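You operate a simulated robot arm through the tools that you are given. There is no shell and no other tool.

The job below is to be done with a simulated robot arm. You get a single attempt, and the scene is never put back.

Task
Sand the rust off the iron pan, then oil the dry patch.
Fine: sanding block and oil pad go back on the shelf. Set down upright: sanding block, oil pad. A coat counts when it lies all over at full strength: go over it till it gets no stronger. What is to be rubbed or washed off counts as gone when no trace of it is left.

The check looks at the end state, three seconds after you hand in, the way a careful person would. Anything else that was tipped, shoved, dropped, spilled or broken makes it a failure.

Robot
A 7-joint arm with a two-finger parallel gripper, fixed in place. Base frame: the origin is at the foot of the arm, x ahead of it, y to its left, z up; the work surface is at about z = 760. Lengths are in mm, angles in degrees, forces in N, time in s.
Its first joint turns from -166.0 to 166.0 degrees. Payload 1.57 kg.
Tool frame: the origin (TCP) lies between the finger pads and is the grasp point; the fingertips stand 30 mm ahead of it; z points along the fingers, y is the line along which they close. The gripper opens to 110 mm. The fingers are 24 mm wide and 12 mm thick; the gripper's body (48 by 112 mm) begins 78 mm behind the TCP.
Orientation is that of the tool frame in the base frame, as a unit quaternion [x, y, z, w]. With the fingers straight down and closing along the base's y, the tool's x points along the base's -x, its y along +y and its z along -z.

Tools
- The arm moves only by the tool nudge_tool. Its argument "targets" is a list of rows, each a list of 7 numbers: the turn, a rotation vector about the base's x, y, z in units of 4 degrees (1.0 is 4 degrees), then the shift along the base's x, y, z in units of 20 mm (1.0 is 20 mm), then the opening, from 0 (shut) to 1 (fully open). In form: [[rx, ry, rz, dx, dy, dz, fingers], ...]. A call has 1 to 20 rows; each row shifts and turns the commanded pose from where the row before left it. A call with a number of a shift or a turn outside -1 to 1 is refused whole. Rows are played at 5 a second. More than 50 mm and 8.6 degrees between two rows, or a gripper value outside its range, and nothing of the call is played. A pose out of reach is approached as far as the arm can. The call stops where the force on the tool passes 90 N (or 10 N more than at its start, if that is more) or the arm is blocked; 0.2 s more then pass. Each finger travels about 108 mm/s and halts on what it meets, pressing with about 42 N; the grip force reading is that of the motor and also rises with nothing between the fingers. The clock runs only during rows and for 0.2 s after the last one: add rows that do not move to give the fingers time. It gives the time, the measured TCP pose, the force on the tool (base axes), the opening and the grip force at its end, in the units of the frame above (readings bear some noise), with the torque about the TCP (base axes, N m) and any sound that the robot's microphone picked up.
- Cameras (640 x 400 px; columns grow to the right, rows downward): "scene" is fixed at [218.8, -649.5, 1625.6]; the picture's right is [0.49, -0.87, 0.00], its down [-0.64, -0.36, -0.68] and it looks along [0.59, 0.33, -0.73] (base axes); focal length 250 px, centre (320, 200). "wrist" rides on the gripper at [70, 16, -141] in the tool frame; the picture's right is [-0.23, 0.97, 0.00], its down [-0.86, -0.20, -0.48] and it looks along [-0.47, -0.11, 0.88] (tool axes); focal length 222 px, centre (320, 200). There is no depth. A picture from a camera that has moved, and an enlarged one, comes with that camera's place and axes in the base frame and with its lens.
- camera(camera): a new picture of that camera. The clock stands still meanwhile.
- slide_trunk(by): slides the trunk up (or, below 0, down) by that many mm; the arm rides with it, the base frame stays. It gives what a move gives, with no picture.
- inspect(camera, box): a new picture of the part [left, top, right, bottom] of that camera's present view, enlarged. The clock stands still meanwhile.
- close_job(): hands the job in; it is judged then, once.

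Nothing tells you positions but the pictures and the camera data. Unless the task says otherwise, let go and move clear before handing in.

The tools are called after ">>>" as name(argument=value, ...) on one line, values as JSON. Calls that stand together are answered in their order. nudge_tool: Moves the arm, as the interface text tells. Its arguments: {"type":"object","properties":{"targets":{"type":"array","items":{"type":"array","items":{"type":"number"}}}},"required":["targets"]} The other tools are called the same way: slide_trunk (by) slides the trunk up or down; camera (camera) takes a picture; inspect (camera, box) takes an enlarged picture of a part of a camera's view; close_job () hands the job in.

At the start:

```text
time: 0.0
tool_pos: [694.0, -16.0, 1286.7]
ee_rot: [-0.001, 1.0, 0.0, 0.0]
contact_force: [0.9, 0.0, 0.5]
moment: [0.01, -0.02, 0.0]
gripper_width: 110.1
grasp_force: 0.1
trunk travel left (down, up): [-400.0, 210.0]
```

scene: 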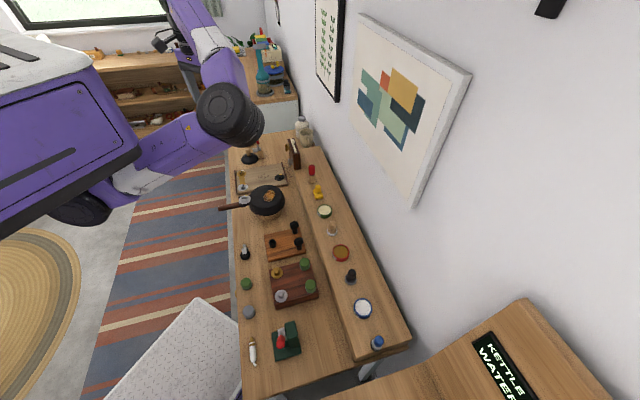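
wrist: 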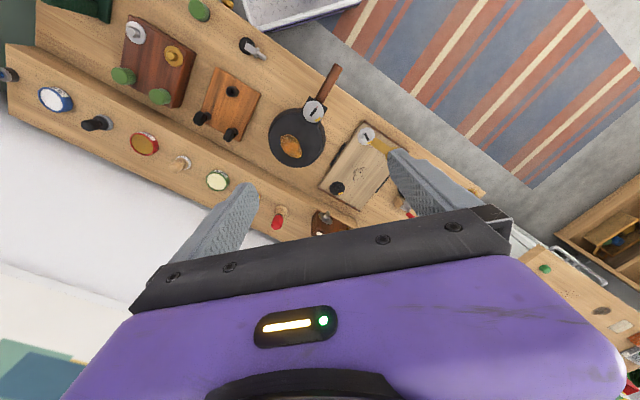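

I see a bench with several boards, a pan with a rust patch, and a raised shelf at the back with small items. I'll take enlarged views first to identify the sanding block, the oil pad and the patches.

>>> inspect(camera="scene", box=[210, 120, 350, 208])

>>> inspect(camera="scene", box=[220, 200, 420, 325])

>>> inspect(camera="scene", box=[220, 280, 420, 400])

>>> inspect(camera="wrist", box=[200, 50, 440, 200])

>>> inspect(camera="wrist", box=[0, 0, 240, 150])

>>> inspect(camera="wrist", box=[130, 110, 370, 260])

```text
4.55 times, centred on (280, 164) of scene
camera zoom: at [218.8, -649.5, 1625.6], right [0.49, -0.87, 0.0], down [-0.64, -0.36, -0.68], along [0.59, 0.33, -0.73], focal length 1138 px, centre (502, 364)
```

zoom: 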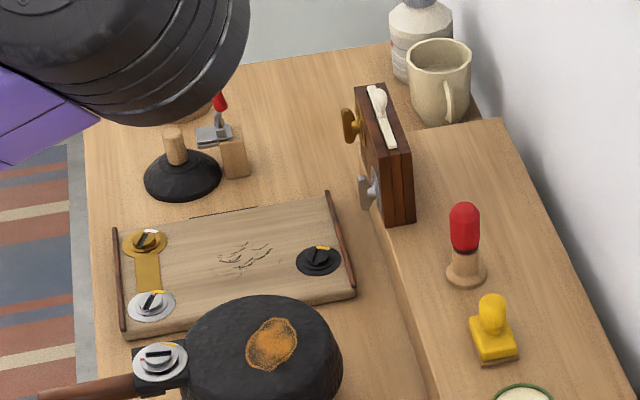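

```text
3.20 times, centred on (320, 262) of scene
camera zoom: at [218.8, -649.5, 1625.6], right [0.49, -0.87, 0.0], down [-0.64, -0.36, -0.68], along [0.59, 0.33, -0.73], focal length 802 px, centre (320, 0)
```

zoom: 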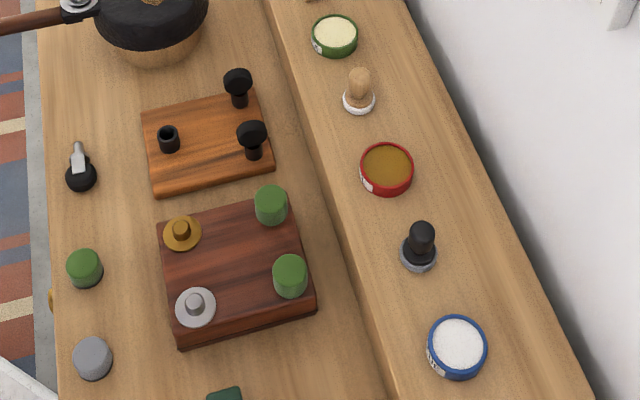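

```text
3.20 times, centred on (320, 340) of scene
camera zoom: at [218.8, -649.5, 1625.6], right [0.49, -0.87, 0.0], down [-0.64, -0.36, -0.68], along [0.59, 0.33, -0.73], focal length 802 px, centre (320, -248)
```

zoom: 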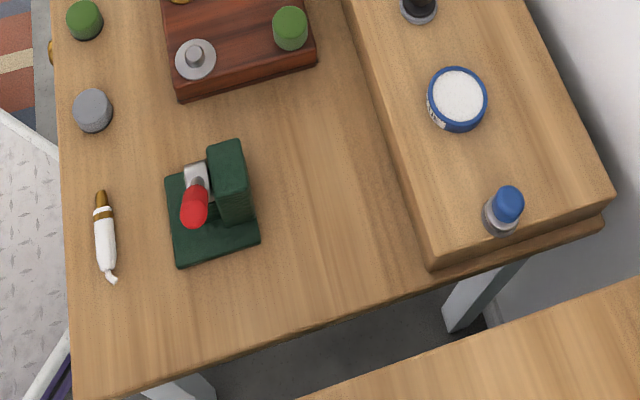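

```text
2.67 times, centred on (320, 125) of wrist
camera zoom: at [624.3, 1.7, 1429.8], right [0.23, 0.97, 0.0], down [0.86, -0.2, 0.48], along [0.47, -0.11, -0.88], focal length 592 px, centre (320, 400)
```

zoom: 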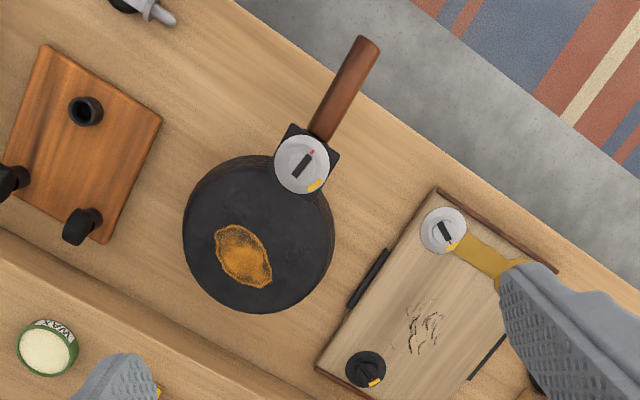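

```text
2.67 times, centred on (120, 75) of wrist
camera zoom: at [624.3, 1.7, 1429.8], right [0.23, 0.97, 0.0], down [0.86, -0.2, 0.48], along [0.47, -0.11, -0.88], focal length 592 px, centre (853, 533)
```

zoom: 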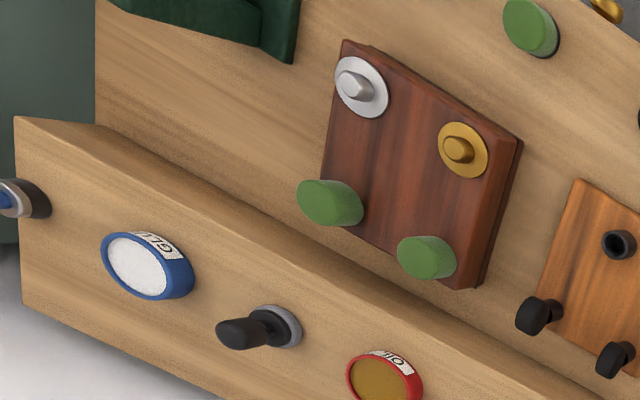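

```text
2.67 times, centred on (250, 185) of wrist
camera zoom: at [624.3, 1.7, 1429.8], right [0.23, 0.97, 0.0], down [0.86, -0.2, 0.48], along [0.47, -0.11, -0.88], focal length 592 px, centre (507, 240)
```

zoom: 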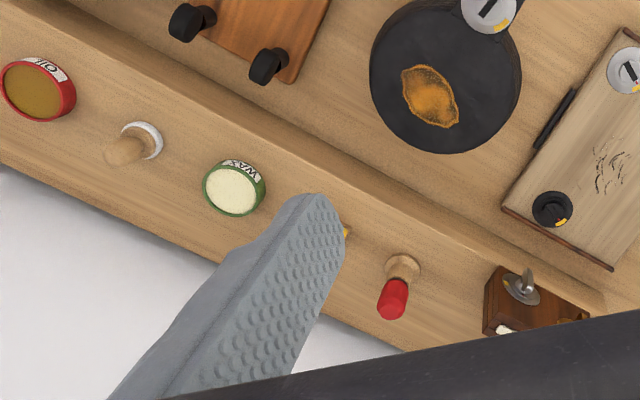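

The pan's rust is the orange patch, and the shelf is the raised step at the back. I'll move closer over it to identify the pads.

>>> nudge_tool(targets=[[0, 0, 0, 0.3, -1, -0.8, 1], [0, 0, 0, 0.3, -1, -0.8, 1], [0, 0, 0, 0.3, -1, -0.8, 1], [0, 0, 0, 0.3, -1, -0.8, 1], [0, 0, 0, 0.3, -1, -0.8, 1], [0, 0, 0, 0.3, -1, -0.8, 1], [0, 0, 0, 0.3, -1, -0.8, 1], [0, 0, 0, 0.3, -1, -0.8, 1], [0, 0, 0, 0.3, -1, -0.8, 1], [0, 0, 0, 0.3, -1, -0.8, 1]])

>>> camera(camera="wrist")

>>> camera(camera="scene")

```text
time: 2.2
tool_pos: [754.0, -216.4, 1129.2]
ee_rot: [-0.001, 1.0, 0.0, 0.0]
contact_force: [-0.4, 0.1, 0.6]
moment: [-0.03, -0.03, -0.01]
gripper_width: 109.9
grasp_force: 0.0
trunk travel left (down, up): [-400.0, 210.0]
```

```text
taken
camera wrist: at [684.7, -199.1, 1270.2], right [0.23, 0.97, 0.0], down [0.86, -0.2, 0.48], along [0.47, -0.11, -0.88], focal length 222 px, centre (320, 200)
```

wrist: 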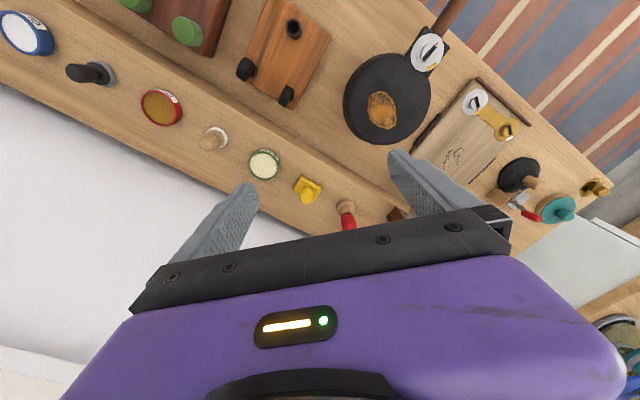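

```text
taken
```

scene: 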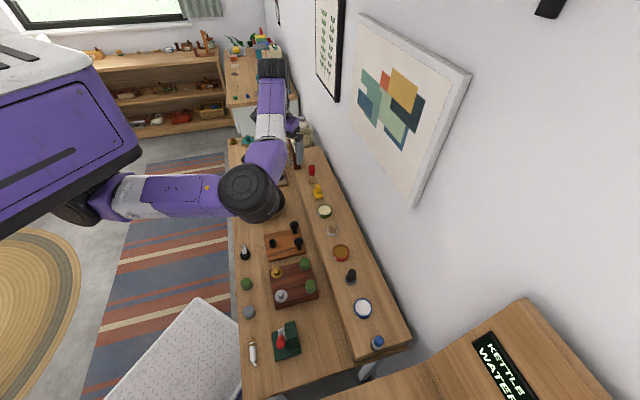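

>>> inspect(camera="wrist", box=[180, 100, 340, 200])

>>> inspect(camera="wrist", box=[0, 0, 200, 125])

>>> inspect(camera="wrist", box=[320, 20, 480, 120])

>>> inspect(camera="wrist", box=[410, 70, 640, 230])

>>> inspect(camera="wrist", box=[120, 0, 340, 130])

```text
4.00 times, centred on (260, 150) of wrist
camera zoom: at [684.7, -199.1, 1270.2], right [0.23, 0.97, 0.0], down [0.86, -0.2, 0.48], along [0.47, -0.11, -0.88], focal length 888 px, centre (560, 400)
```

zoom: 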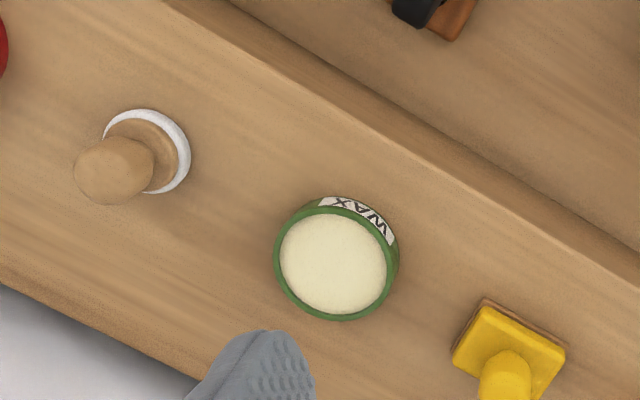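

```text
3.20 times, centred on (100, 62) of wrist
camera zoom: at [684.7, -199.1, 1270.2], right [0.23, 0.97, 0.0], down [0.86, -0.2, 0.48], along [0.47, -0.11, -0.88], focal length 711 px, centre (1024, 640)
```

zoom: 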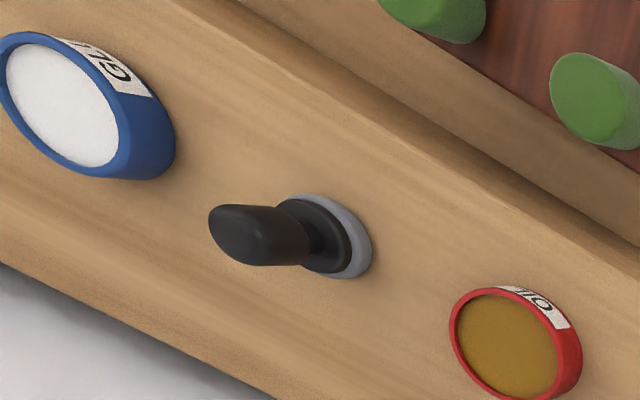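

```text
4.00 times, centred on (400, 70) of wrist
camera zoom: at [684.7, -199.1, 1270.2], right [0.23, 0.97, 0.0], down [0.86, -0.2, 0.48], along [0.47, -0.11, -0.88], focal length 888 px, centre (0, 720)
```

zoom: 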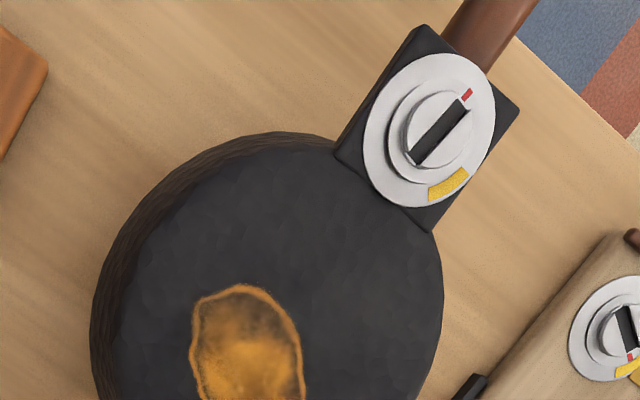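

```text
2.50 times, centred on (525, 150) of wrist
camera zoom: at [684.7, -199.1, 1270.2], right [0.23, 0.97, 0.0], down [0.86, -0.2, 0.48], along [0.47, -0.11, -0.88], focal length 555 px, centre (-192, 325)
```

zoom: 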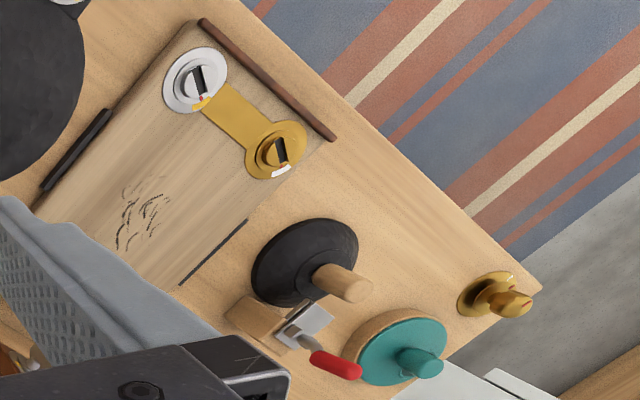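

```text
2.91 times, centred on (230, 65) of wrist
camera zoom: at [684.7, -199.1, 1270.2], right [0.23, 0.97, 0.0], down [0.86, -0.2, 0.48], along [0.47, -0.11, -0.88], focal length 646 px, centre (582, 593)
```

zoom: 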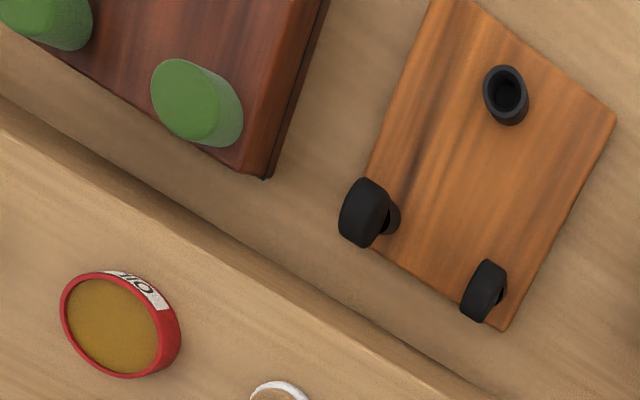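

The yellow block with a brown sole looks like the sanding block. The oil pad is still ambiguous, because there are knobs on both sides of the OIL jar, so I'll look closer along the shelf.

>>> nudge_tool(targets=[[0, 0, 0, -0.15, -1, -0.7, 1], [0, 0, 0, -0.15, -1, -0.7, 1], [0, 0, 0, -0.15, -1, -0.7, 1], [0, 0, 0, -0.15, -1, -0.7, 1], [0, 0, 0, -0.15, -1, -0.7, 1], [0, 0, 0, -0.15, -1, -0.7, 1], [0, 0, 0, -0.15, -1, -0.7, 1], [0, 0, 0, -0.15, -1, -0.7, 1], [0, 0, 0, -0.15, -1, -0.7, 1]])

>>> camera(camera="wrist")

>>> inspect(camera="wrist", box=[0, 0, 320, 200])

>>> inspect(camera="wrist", box=[220, 20, 480, 200])

```text
time: 4.2
tool_pos: [732.5, -365.6, 1022.5]
ee_rot: [0.0, 1.0, 0.0, 0.0]
contact_force: [-0.1, 0.0, -0.1]
moment: [0.02, 0.01, -0.01]
gripper_width: 110.1
grasp_force: 0.1
out of reach, approached as far as the arm can: row 8, 9
trunk travel left (down, up): [-400.0, 210.0]
```

```text
taken
camera wrist: at [662.4, -348.7, 1165.0], right [0.23, 0.97, 0.0], down [0.86, -0.2, 0.48], along [0.47, -0.11, -0.88], focal length 222 px, centre (320, 200)
```

wrist: 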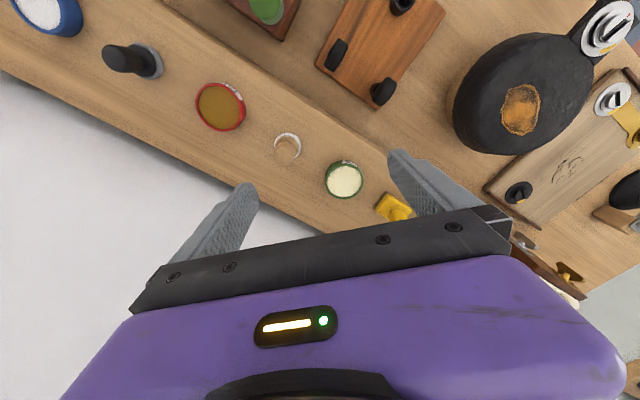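

```text
2.00 times, centred on (160, 100) of wrist
camera zoom: at [662.4, -348.7, 1165.0], right [0.23, 0.97, 0.0], down [0.86, -0.2, 0.48], along [0.47, -0.11, -0.88], focal length 444 px, centre (640, 400)
```

zoom: 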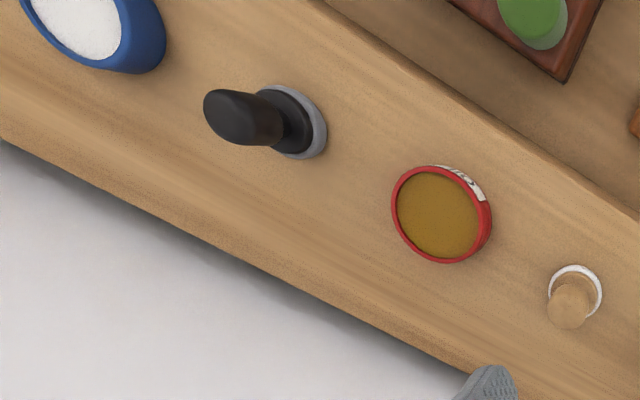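

```text
2.22 times, centred on (350, 110) of wrist
camera zoom: at [662.4, -348.7, 1165.0], right [0.23, 0.97, 0.0], down [0.86, -0.2, 0.48], along [0.47, -0.11, -0.88], focal length 494 px, centre (253, 400)
```

zoom: 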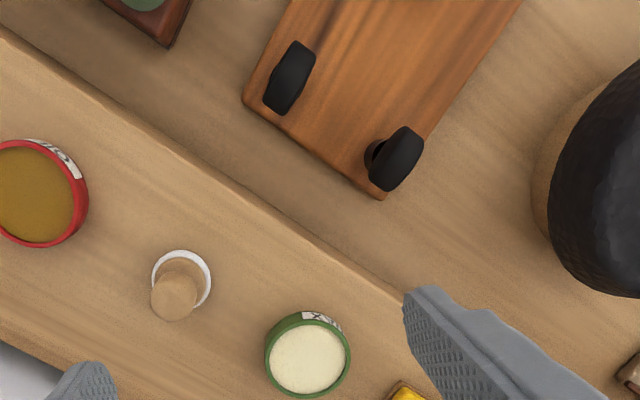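

Rows 8 and 9 ran out of reach. I'll yaw the tool to line up with the bench (about -38°), which should ease the wrist, and look again.

>>> nudge_tool(targets=[[0, 0, -0.94, 0, 0, 0, 1], [0, 0, -0.94, 0, 0, 0, 1], [0, 0, -0.94, 0, 0, 0, 1], [0, 0, -0.94, 0, 0, 0, 1], [0, 0, -0.94, 0, 0, 0, 1], [0, 0, -0.94, 0, 0, 0, 1], [0, 0, -0.94, 0, 0, 0, 1], [0, 0, -0.94, 0, 0, 0, 1], [0, 0, -0.94, 0, 0, 0, 1], [0, 0, -0.94, 0, 0, 0, 1]])

>>> camera(camera="wrist")

>>> camera(camera="scene")

```text
time: 6.4
tool_pos: [732.9, -366.0, 1023.1]
ee_rot: [0.323, 0.946, 0.0, 0.0]
contact_force: [-1.0, -0.4, -0.6]
moment: [-0.04, 0.0, 0.01]
gripper_width: 109.9
grasp_force: 0.1
trunk travel left (down, up): [-400.0, 210.0]
```

```text
taken
camera wrist: at [687.6, -309.2, 1164.6], right [0.78, 0.63, 0.0], down [0.55, -0.68, 0.48], along [0.3, -0.37, -0.88], focal length 222 px, centre (320, 200)
```

wrist: 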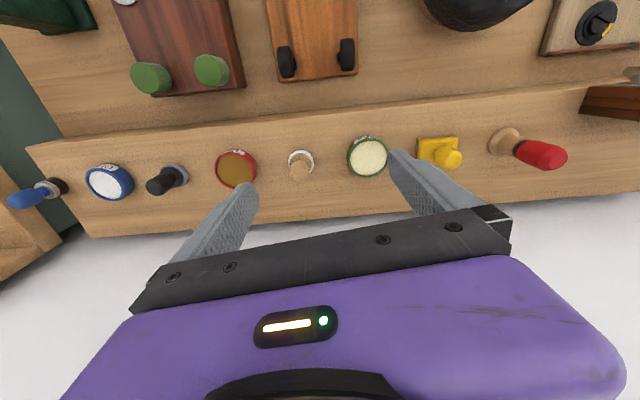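

```text
taken
```

scene: 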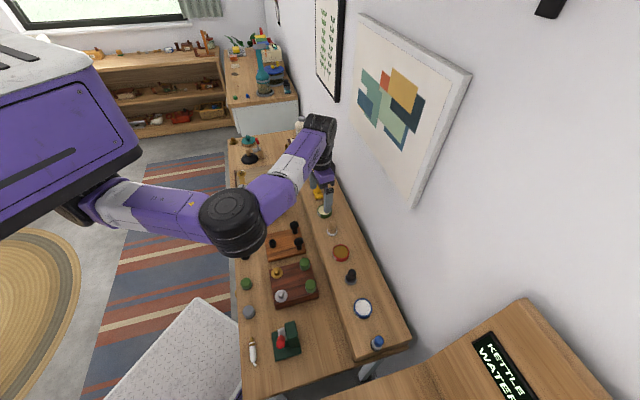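

>>> inspect(camera="wrist", box=[200, 125, 328, 205])

>>> inspect(camera="wrist", box=[0, 140, 192, 260])

>>> inspect(camera="wrist", box=[390, 100, 582, 220])

>>> inspect(camera="scene", box=[310, 215, 374, 255])

>>> inspect(camera="scene", box=[330, 255, 410, 355])

```text
5.00 times, centred on (264, 165) of wrist
camera zoom: at [687.6, -309.2, 1164.6], right [0.78, 0.63, 0.0], down [0.55, -0.68, 0.48], along [0.3, -0.37, -0.88], focal length 1111 px, centre (600, 375)
```

zoom: 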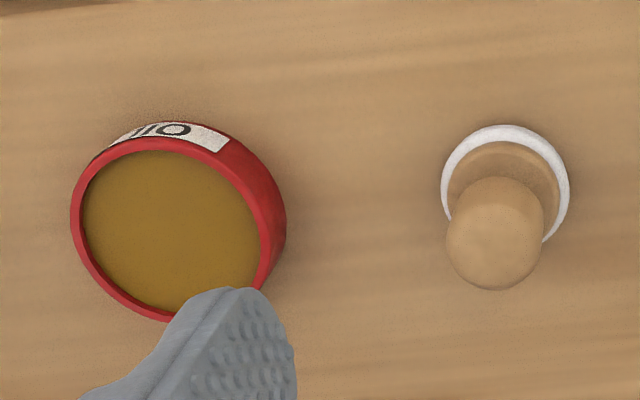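

```text
3.33 times, centred on (96, 200) of wrist
camera zoom: at [687.6, -309.2, 1164.6], right [0.78, 0.63, 0.0], down [0.55, -0.68, 0.48], along [0.3, -0.37, -0.88], focal length 740 px, centre (1067, 200)
```

zoom: 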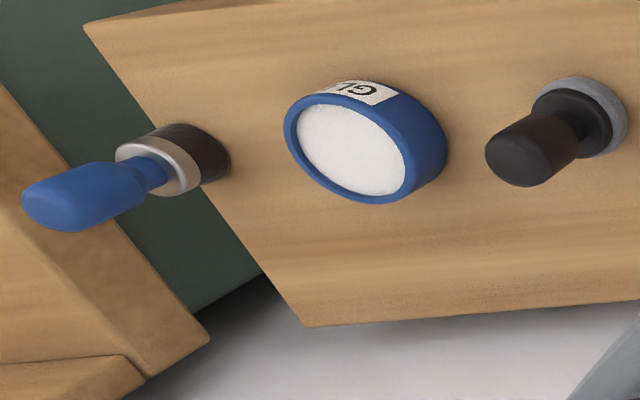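

```text
3.33 times, centred on (486, 160) of wrist
camera zoom: at [687.6, -309.2, 1164.6], right [0.78, 0.63, 0.0], down [0.55, -0.68, 0.48], along [0.3, -0.37, -0.88], focal length 740 px, centre (-233, 333)
```

zoom: 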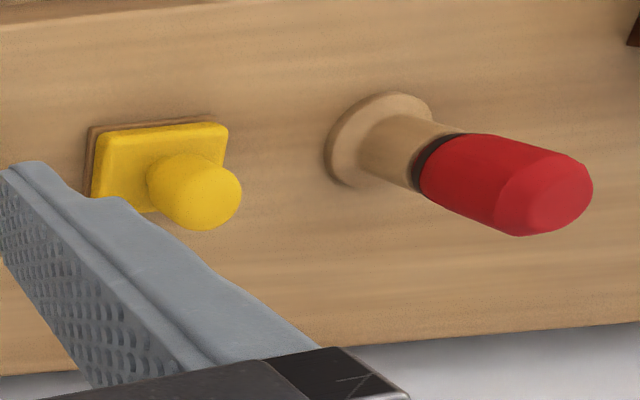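

```text
10.00 times, centred on (342, 235) of scene
camera zoom: at [218.8, -649.5, 1625.6], right [0.49, -0.87, 0.0], down [-0.64, -0.36, -0.68], along [0.59, 0.33, -0.73], focal length 2505 px, centre (100, -150)
```

zoom: 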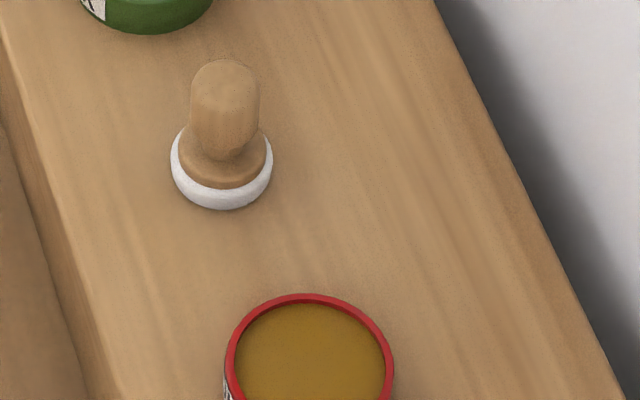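

```text
4.00 times, centred on (370, 305) of scene
camera zoom: at [218.8, -649.5, 1625.6], right [0.49, -0.87, 0.0], down [-0.64, -0.36, -0.68], along [0.59, 0.33, -0.73], focal length 1002 px, centre (120, -220)
```

zoom: 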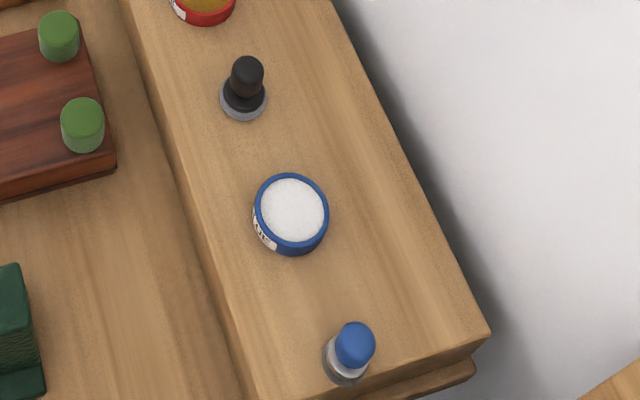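

Two tools remain candidates. By the jar-then-tool pattern, the black knob with the grey felt sole pairs with OIL, the white pad with WAX and the brush with GLUE. Next I'll look at the pan and the crackled board up close.

>>> nudge_tool(targets=[[0, 0, 0, 0.2, 0.9, 0.15, 1], [0, 0, 0, 0.2, 0.9, 0.15, 1], [0, 0, 0, 0.2, 0.9, 0.15, 1], [0, 0, 0, 0.2, 0.9, 0.15, 1], [0, 0, 0, 0.2, 0.9, 0.15, 1], [0, 0, 0, 0.2, 0.9, 0.15, 1], [0, 0, 0, 0.2, 0.9, 0.15, 1], [0, 0, 0, 0.2, 0.9, 0.15, 1], [0, 0, 0, 0.2, 0.9, 0.15, 1], [0, 0, 0, 0.2, 0.9, 0.15, 1], [0, 0, 0, 0.2, 0.9, 0.15, 1], [0, 0, 0, 0.2, 0.9, 0.15, 1], [0, 0, 0, 0.2, 0.9, 0.15, 1], [0, 0, 0, 0.2, 0.9, 0.15, 1], [0, 0, 0, 0.2, 0.9, 0.15, 1], [0, 0, 0, 0.2, 0.9, 0.15, 1]])

>>> camera(camera="wrist")

```text
time: 9.8
tool_pos: [797.0, -77.4, 1071.1]
ee_rot: [0.322, 0.947, 0.0, 0.0]
contact_force: [-0.9, 0.7, -0.1]
moment: [0.01, -0.02, -0.01]
gripper_width: 109.9
grasp_force: 0.1
trunk travel left (down, up): [-400.0, 210.0]
```

```text
taken
camera wrist: at [751.9, -21.6, 1213.5], right [0.77, 0.63, 0.0], down [0.56, -0.68, 0.48], along [0.3, -0.37, -0.88], focal length 222 px, centre (320, 200)
```

wrist: 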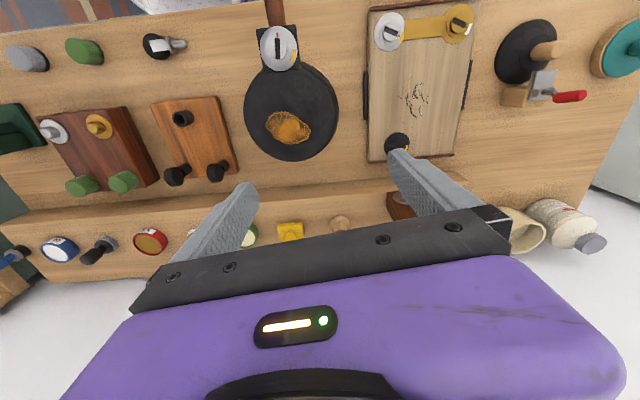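

>>> inspect(camera="wrist", box=[360, 0, 488, 80])

>>> inspect(camera="wrist", box=[352, 65, 480, 165])

>>> inspect(camera="wrist", box=[230, 70, 358, 170])

>>> inspect(camera="wrist", box=[0, 20, 256, 200])

```text
5.00 times, centred on (424, 40) of wrist
camera zoom: at [751.9, -21.6, 1213.5], right [0.77, 0.63, 0.0], down [0.56, -0.68, 0.48], along [0.3, -0.37, -0.88], focal length 1111 px, centre (-200, 1000)
```

zoom: 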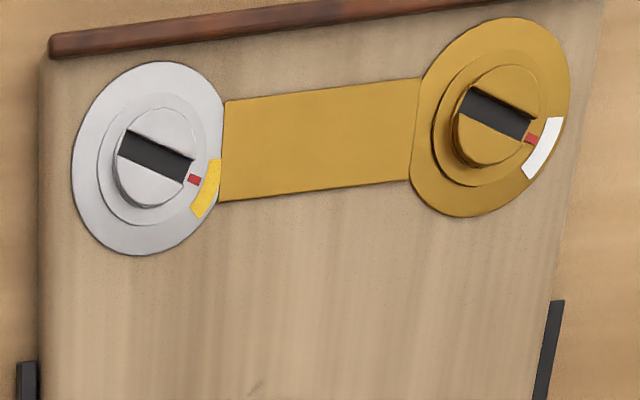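

```text
4.00 times, centred on (416, 115) of wrist
camera zoom: at [751.9, -21.6, 1213.5], right [0.77, 0.63, 0.0], down [0.56, -0.68, 0.48], along [0.3, -0.37, -0.88], focal length 888 px, centre (-64, 540)
```

zoom: 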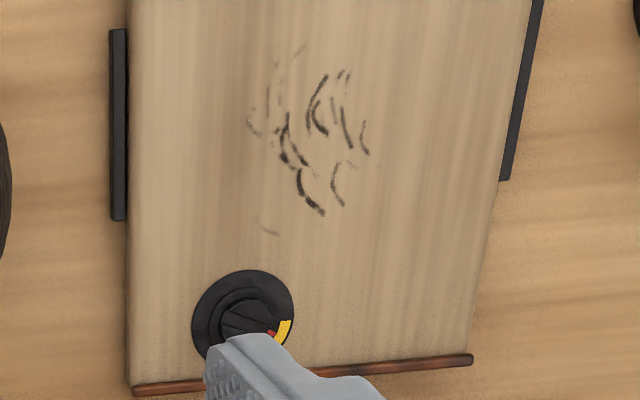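

```text
4.00 times, centred on (294, 120) of wrist
camera zoom: at [751.9, -21.6, 1213.5], right [0.77, 0.63, 0.0], down [0.56, -0.68, 0.48], along [0.3, -0.37, -0.88], focal length 888 px, centre (424, 520)
```

zoom: 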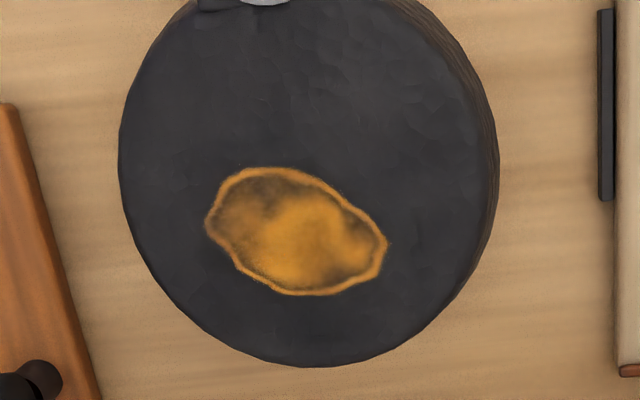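

```text
2.22 times, centred on (128, 110) of wrist
camera zoom: at [751.9, -21.6, 1213.5], right [0.77, 0.63, 0.0], down [0.56, -0.68, 0.48], along [0.3, -0.37, -0.88], focal length 494 px, centre (747, 400)
```

zoom: 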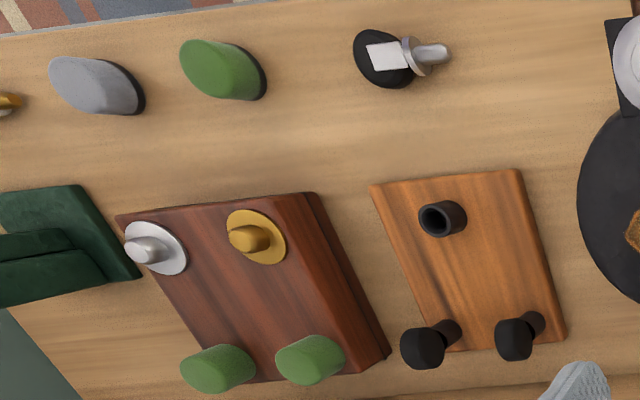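

The pan top appears to be at z≈860, with the rust centred near (755,-104). The crack marks on the board may be a distractor, which I'll decide after sanding. Next I go above the yellow sanding block near (876,-271).

>>> nudge_tool(targets=[[0, 0, 0, 0.39, -0.97, -0.3, 1], [0, 0, 0, 0.39, -0.97, -0.3, 1], [0, 0, 0, 0.39, -0.97, -0.3, 1], [0, 0, 0, 0.39, -0.97, -0.3, 1], [0, 0, 0, 0.39, -0.97, -0.3, 1], [0, 0, 0, 0.39, -0.97, -0.3, 1], [0, 0, 0, 0.39, -0.97, -0.3, 1], [0, 0, 0, 0.39, -0.97, -0.3, 1], [0, 0, 0, 0.39, -0.97, -0.3, 1], [0, 0, 0, 0.39, -0.97, -0.3, 1]])

>>> camera(camera="wrist")

>>> camera(camera="scene")

```text
time: 12.0
tool_pos: [875.9, -269.9, 1010.6]
ee_rot: [0.322, 0.947, 0.0, 0.0]
contact_force: [-0.6, 0.5, 0.2]
moment: [-0.02, -0.01, 0.01]
gripper_width: 110.0
grasp_force: 0.0
trunk travel left (down, up): [-400.0, 210.0]
```

```text
taken
camera wrist: at [829.6, -214.2, 1152.6], right [0.77, 0.63, 0.0], down [0.56, -0.68, 0.48], along [0.3, -0.37, -0.88], focal length 222 px, centre (320, 200)
```

wrist: 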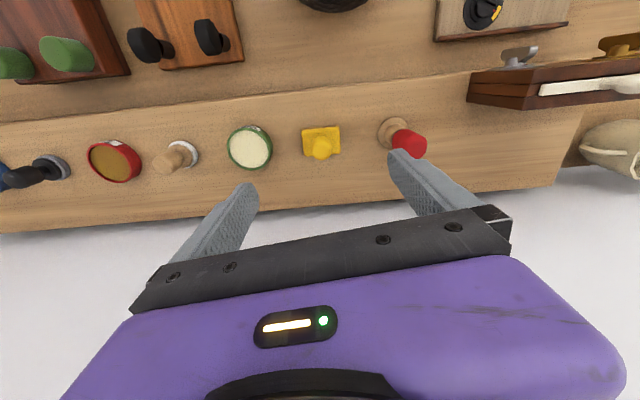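

```text
taken
```

scene: 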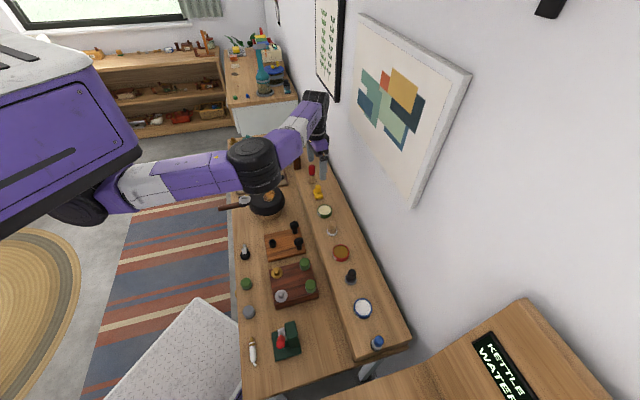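

>>> inspect(camera="wrist", box=[272, 100, 400, 180])

>>> inspect(camera="scene", box=[288, 155, 352, 220])

```text
5.00 times, centred on (336, 140) of wrist
camera zoom: at [829.6, -214.2, 1152.6], right [0.77, 0.63, 0.0], down [0.56, -0.68, 0.48], along [0.3, -0.37, -0.88], focal length 1111 px, centre (240, 500)
```

zoom: 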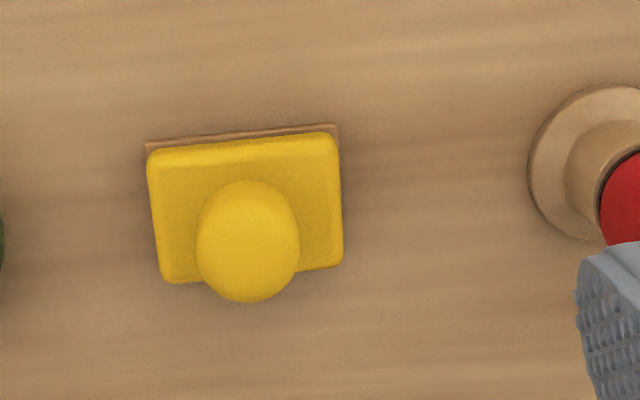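

```text
6.15 times, centred on (320, 188) of scene
camera zoom: at [218.8, -649.5, 1625.6], right [0.49, -0.87, 0.0], down [-0.64, -0.36, -0.68], along [0.59, 0.33, -0.73], focal length 1541 px, centre (320, 277)
```

zoom: 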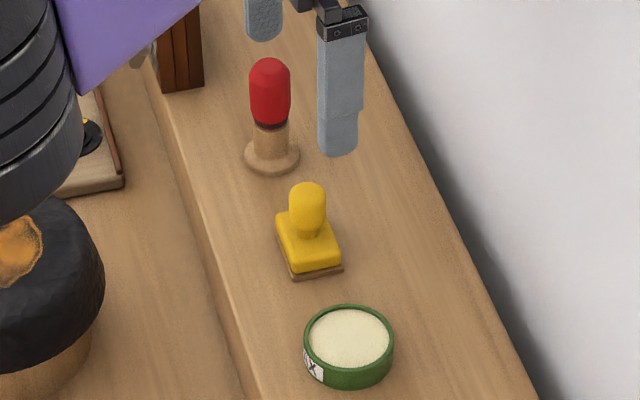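

The yellow sanding block sits at about (878,-271), with its knob top at z≈887 and block top at about 842. I'll align the yaw with the bench, narrow the fingers and descend.

>>> nudge_tool(targets=[[0, 0, -0.9, 0.1, -0.05, 0, 0.5], [0, 0, -0.9, 0, 0, 0, 0.5], [0, 0, 0, 0, 0, -0.8, 0.5], [0, 0, 0, 0, 0, -0.8, 0.5], [0, 0, 0, 0, 0, -0.8, 0.5], [0, 0, 0, 0, 0, -0.8, 0.5], [0, 0, 0, 0, 0, -0.8, 0.5]])

>>> camera(camera="wrist")

>>> inspect(camera="scene", box=[268, 140, 372, 205])

```text
time: 13.6
tool_pos: [876.7, -272.7, 929.5]
ee_rot: [0.381, 0.925, 0.0, 0.0]
contact_force: [-0.4, -0.5, -0.4]
moment: [0.0, -0.01, 0.0]
gripper_width: 55.2
grasp_force: 0.1
trunk travel left (down, up): [-400.0, 210.0]
```

```text
taken
camera wrist: at [838.8, -211.1, 1072.7], right [0.85, 0.53, 0.0], down [0.47, -0.74, 0.48], along [0.25, -0.41, -0.88], focal length 222 px, centre (320, 200)
```

wrist: 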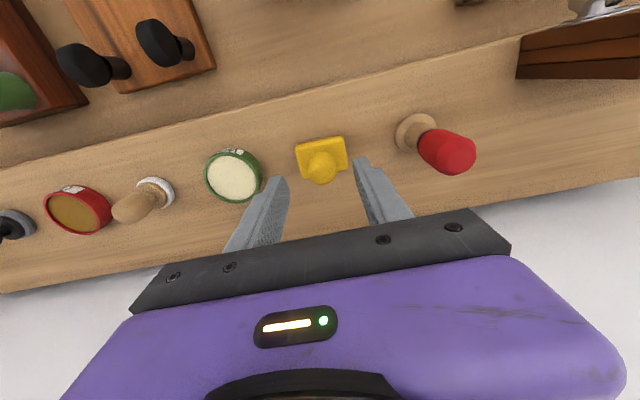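

```text
6.15 times, centred on (320, 172) of scene
camera zoom: at [218.8, -649.5, 1625.6], right [0.49, -0.87, 0.0], down [-0.64, -0.36, -0.68], along [0.59, 0.33, -0.73], focal length 1541 px, centre (320, 369)
```

zoom: 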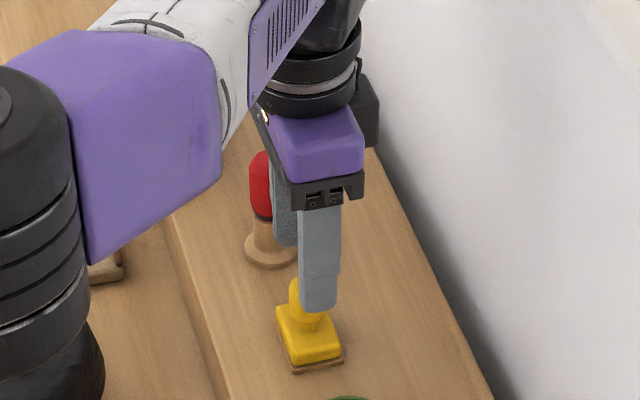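

>>> nudge_tool(targets=[[0, 0, 0, -0.05, 0.12, -0.85, 0.5], [0, 0, 0, 0, 0, -0.85, 0.5], [0, 0, 0, 0, 0, -0.85, 0.5]])

>>> camera(camera="wrist")

>>> inspect(camera="scene", box=[280, 160, 360, 210])

```text
time: 14.4
tool_pos: [876.0, -269.6, 879.8]
ee_rot: [0.381, 0.925, 0.001, 0.0]
contact_force: [-0.2, -0.9, 1.0]
moment: [0.0, 0.03, -0.01]
gripper_width: 54.8
grasp_force: 0.0
trunk travel left (down, up): [-400.0, 210.0]
```

```text
taken
camera wrist: at [838.4, -208.9, 1022.3], right [0.85, 0.53, 0.0], down [0.47, -0.74, 0.48], along [0.25, -0.41, -0.88], focal length 222 px, centre (320, 200)
```

wrist: 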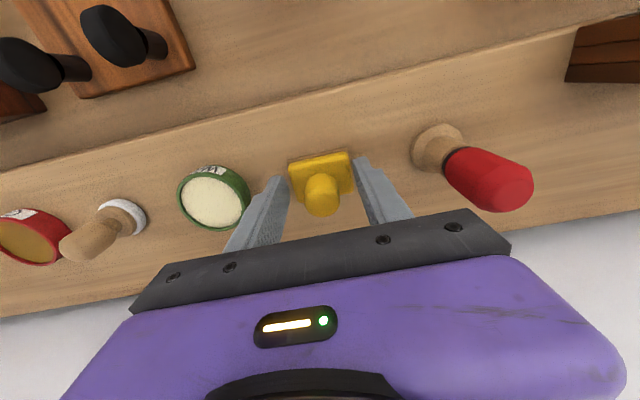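

```text
8.00 times, centred on (320, 185) of scene
camera zoom: at [218.8, -649.5, 1625.6], right [0.49, -0.87, 0.0], down [-0.64, -0.36, -0.68], along [0.59, 0.33, -0.73], focal length 2004 px, centre (320, 320)
```

zoom: 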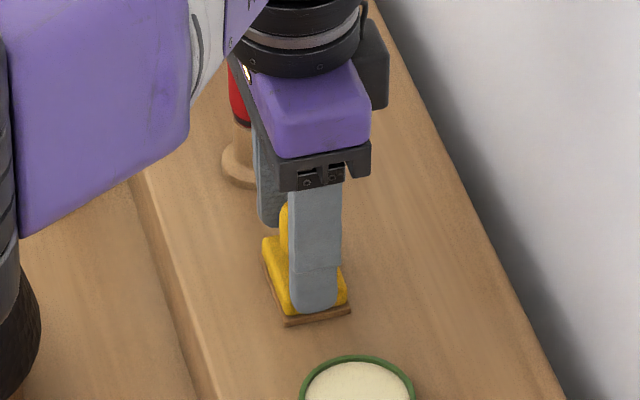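

>>> nudge_tool(targets=[[0, 0, 0, 0, 0, 0.15, 0.4], [0, 0, 0, 0, 0, 0, 0.3], [0, 0, 0, 0, 0, 0, 0.2], [0, 0, 0, 0, 0, 0, 0.1], [0, 0, 0, 0, 0, 0, 0.0], [0, 0, 0, 0, 0, 0, 0.0]])

>>> camera(camera="wrist")

>>> inspect(camera="scene", box=[280, 160, 360, 210])

```text
time: 15.8
tool_pos: [875.8, -270.0, 883.6]
ee_rot: [0.381, 0.925, 0.0, 0.0]
contact_force: [0.6, 0.8, 0.9]
moment: [-0.01, -0.02, -0.02]
gripper_width: 24.9
grasp_force: 36.2
trunk travel left (down, up): [-400.0, 210.0]
```

```text
taken
camera wrist: at [838.5, -209.0, 1025.5], right [0.85, 0.53, 0.0], down [0.47, -0.74, 0.48], along [0.25, -0.41, -0.88], focal length 222 px, centre (320, 200)
```

wrist: 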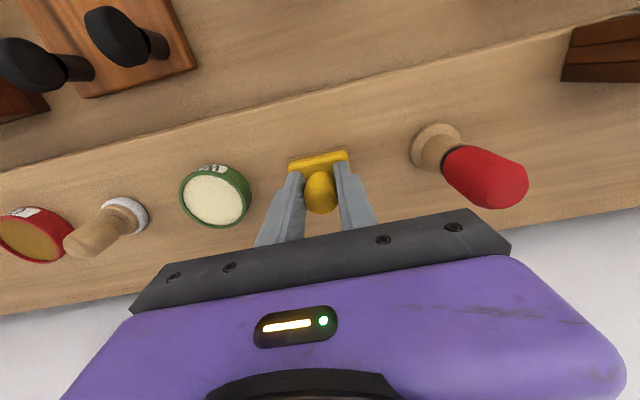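

```text
8.00 times, centred on (320, 185) of scene
camera zoom: at [218.8, -649.5, 1625.6], right [0.49, -0.87, 0.0], down [-0.64, -0.36, -0.68], along [0.59, 0.33, -0.73], focal length 2004 px, centre (320, 320)
```

zoom: 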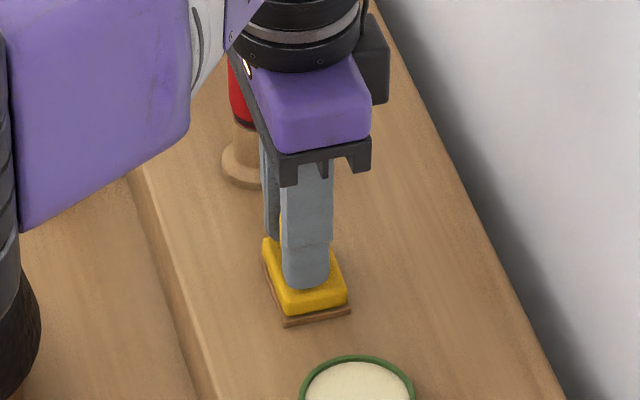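

The block is gripped (24.9 mm); seated TCP was (875.8,-270.0,883.6), which I'll use for the return. Next I lift and carry it above the rust.

>>> nudge_tool(targets=[[0, 0, 0, 0, 0, 0.3, 0], [0, 0, 0, 0, 0, 0.9, 0], [0, 0, 0, 0, 0, 0.9, 0], [0, 0, 0, 0, 0, 0.9, 0], [0, 0, 0, 0, 0, 0.9, 0], [0, 0, 0, 0, 0, 0.9, 0], [0, 0, 0, 0, 0, 0.9, 0]])

>>> nudge_tool(targets=[[0, 0, 0, -0.55, 0.75, 0, 0], [0, 0, 0, -0.55, 0.75, 0, 0], [0, 0, 0, -0.55, 0.75, 0, 0], [0, 0, 0, -0.55, 0.75, 0, 0], [0, 0, 0, -0.55, 0.75, 0, 0], [0, 0, 0, -0.55, 0.75, 0, 0], [0, 0, 0, -0.55, 0.75, 0, 0], [0, 0, 0, -0.55, 0.75, 0, 0], [0, 0, 0, -0.55, 0.75, 0, 0], [0, 0, 0, 0, 0, 0, 0]])

>>> camera(camera="wrist")

>>> inspect(camera="scene", box=[240, 140, 320, 220])

```text
time: 17.4
tool_pos: [876.7, -269.8, 997.9]
ee_rot: [0.382, 0.924, 0.001, 0.001]
contact_force: [0.1, -0.8, -0.5]
moment: [0.03, 0.04, -0.02]
gripper_width: 24.7
grasp_force: 36.4
trunk travel left (down, up): [-400.0, 210.0]
```

```text
time: 19.6
tool_pos: [777.8, -134.2, 996.0]
ee_rot: [0.381, 0.925, 0.0, 0.0]
contact_force: [0.2, 0.5, -1.3]
moment: [-0.03, -0.03, 0.02]
gripper_width: 24.8
grasp_force: 36.9
trunk travel left (down, up): [-400.0, 210.0]
```

```text
taken
camera wrist: at [739.0, -73.9, 1138.1], right [0.85, 0.53, 0.0], down [0.47, -0.74, 0.48], along [0.25, -0.41, -0.88], focal length 222 px, centre (320, 200)
```

wrist: 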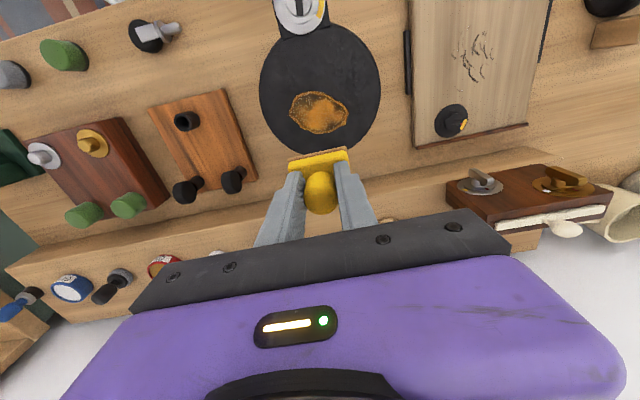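

```text
5.00 times, centred on (280, 180) of scene
camera zoom: at [218.8, -649.5, 1625.6], right [0.49, -0.87, 0.0], down [-0.64, -0.36, -0.68], along [0.59, 0.33, -0.73], focal length 1252 px, centre (520, 300)
```

zoom: 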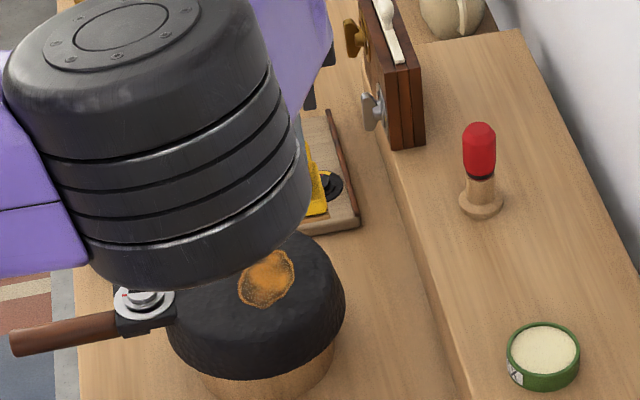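

>>> inspect(camera="wrist", box=[256, 20, 384, 180])

```text
2.50 times, centred on (320, 100) of wrist
camera zoom: at [739.0, -73.9, 1138.1], right [0.85, 0.53, 0.0], down [0.47, -0.74, 0.48], along [0.25, -0.41, -0.88], focal length 555 px, centre (320, 450)
```

zoom: 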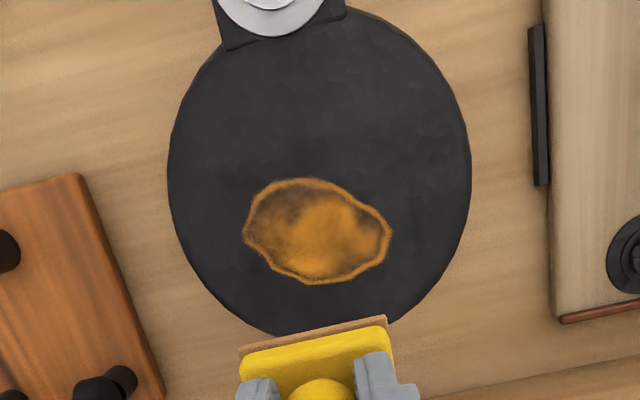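

The rust patch is about 70 × 46 mm, centred near (755,-107). I'll move over it and lower carefully to find contact.

>>> nudge_tool(targets=[[0, 0, 0, -0.57, 0.68, 0, 0], [0, 0, 0, -0.57, 0.68, 0, 0], [0, 0, 0, 0, 0, -0.8, 0], [0, 0, 0, 0, 0, -0.8, 0], [0, 0, 0, 0, 0, -0.5, 0], [0, 0, 0, 0, 0, 0, 0]])

>>> inspect(camera="wrist", box=[230, 40, 410, 220])

>>> inspect(camera="scene", box=[240, 140, 320, 220])

```text
time: 21.0
tool_pos: [754.0, -108.5, 953.9]
ee_rot: [0.381, 0.924, -0.001, 0.0]
contact_force: [-0.3, -1.2, -0.3]
moment: [-0.02, -0.01, 0.0]
gripper_width: 24.8
grasp_force: 36.5
trunk travel left (down, up): [-400.0, 210.0]
```

```text
2.22 times, centred on (320, 130) of wrist
camera zoom: at [716.2, -46.9, 1096.6], right [0.85, 0.53, 0.0], down [0.47, -0.74, 0.48], along [0.25, -0.41, -0.88], focal length 494 px, centre (320, 356)
```

zoom: 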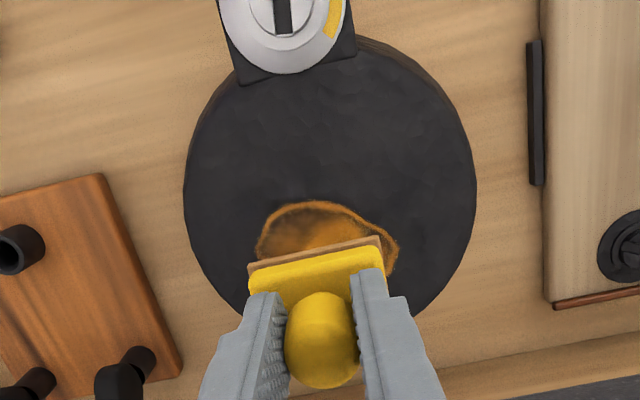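

```text
5.00 times, centred on (280, 180) of scene
camera zoom: at [218.8, -649.5, 1625.6], right [0.49, -0.87, 0.0], down [-0.64, -0.36, -0.68], along [0.59, 0.33, -0.73], focal length 1252 px, centre (520, 300)
```

zoom: 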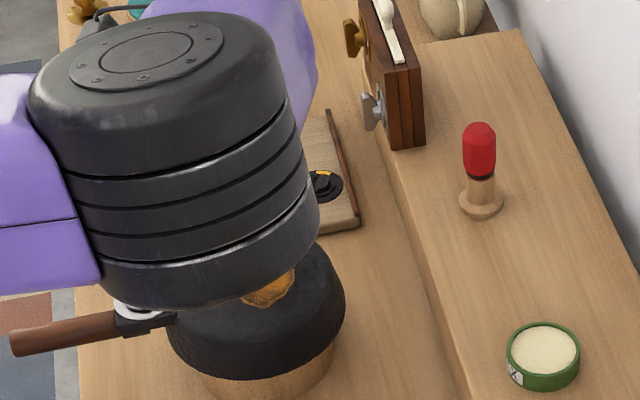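

>>> nudge_tool(targets=[[0, 0, 0, 0, 0, -0.25, 0], [0, 0, 0, 0, 0, -0.25, 0], [0, 0, 0, 0, 0, -0.25, 0], [0, 0, 0, 0, 0, 0, 0]])

```text
time: 22.0
tool_pos: [753.3, -107.6, 940.0]
ee_rot: [0.382, 0.924, 0.001, 0.0]
contact_force: [0.2, 0.4, -1.2]
moment: [0.0, -0.02, -0.01]
gripper_width: 24.7
grasp_force: 37.0
trunk travel left (down, up): [-400.0, 210.0]
```

>>> nudge_tool(targets=[[0, 0, 0, 0, 0, -0.2, 0], [0, 0, 0, 0, 0, -0.2, 0], [0, 0, 0, 0, 0, 0, 0]])

>>> inspect(camera="wrist", box=[230, 40, 410, 220])

```text
time: 22.8
tool_pos: [753.8, -107.2, 931.2]
ee_rot: [0.381, 0.924, 0.0, 0.0]
contact_force: [-0.3, -0.4, -0.3]
moment: [0.01, -0.02, -0.05]
gripper_width: 24.8
grasp_force: 36.9
trunk travel left (down, up): [-400.0, 210.0]
```

```text
2.22 times, centred on (320, 130) of wrist
camera zoom: at [715.7, -46.2, 1073.4], right [0.85, 0.53, 0.0], down [0.47, -0.74, 0.48], along [0.25, -0.41, -0.88], focal length 494 px, centre (320, 356)
```

zoom: 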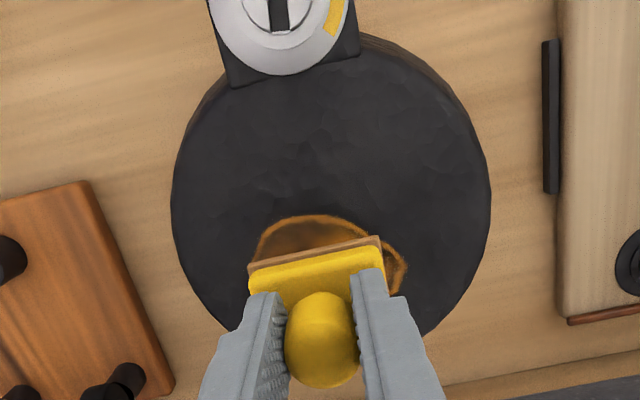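

>>> nudge_tool(targets=[[0, 0, 0, 0, 0, -0.15, 0], [0, 0, 0, 0, 0, -0.15, 0], [0, 0, 0, 0, 0, 0, 0]])

>>> nudge_tool(targets=[[0, 0, 0, 0, 0, -0.15, 0], [0, 0, 0, 0, 0, 0, 0]])

>>> nudge_tool(targets=[[0, 0, 0, 0, 0, -0.1, 0], [0, 0, 0, 0, 0, 0, 0]])

```text
time: 23.6
tool_pos: [755.0, -107.1, 925.9]
ee_rot: [0.381, 0.924, 0.0, 0.0]
contact_force: [-0.2, 0.0, -0.4]
moment: [0.0, 0.01, -0.01]
gripper_width: 25.0
grasp_force: 36.7
trunk travel left (down, up): [-400.0, 210.0]
```

```text
time: 24.2
tool_pos: [755.3, -107.1, 923.1]
ee_rot: [0.381, 0.925, 0.001, -0.001]
contact_force: [-0.4, -0.4, -1.4]
moment: [-0.02, -0.01, 0.0]
gripper_width: 24.9
grasp_force: 36.3
trunk travel left (down, up): [-400.0, 210.0]
```

```text
time: 24.8
tool_pos: [755.2, -108.4, 921.2]
ee_rot: [0.381, 0.925, 0.001, 0.001]
contact_force: [0.2, 0.1, -0.2]
moment: [-0.01, -0.01, 0.03]
gripper_width: 24.7
grasp_force: 36.9
trunk travel left (down, up): [-400.0, 210.0]
```

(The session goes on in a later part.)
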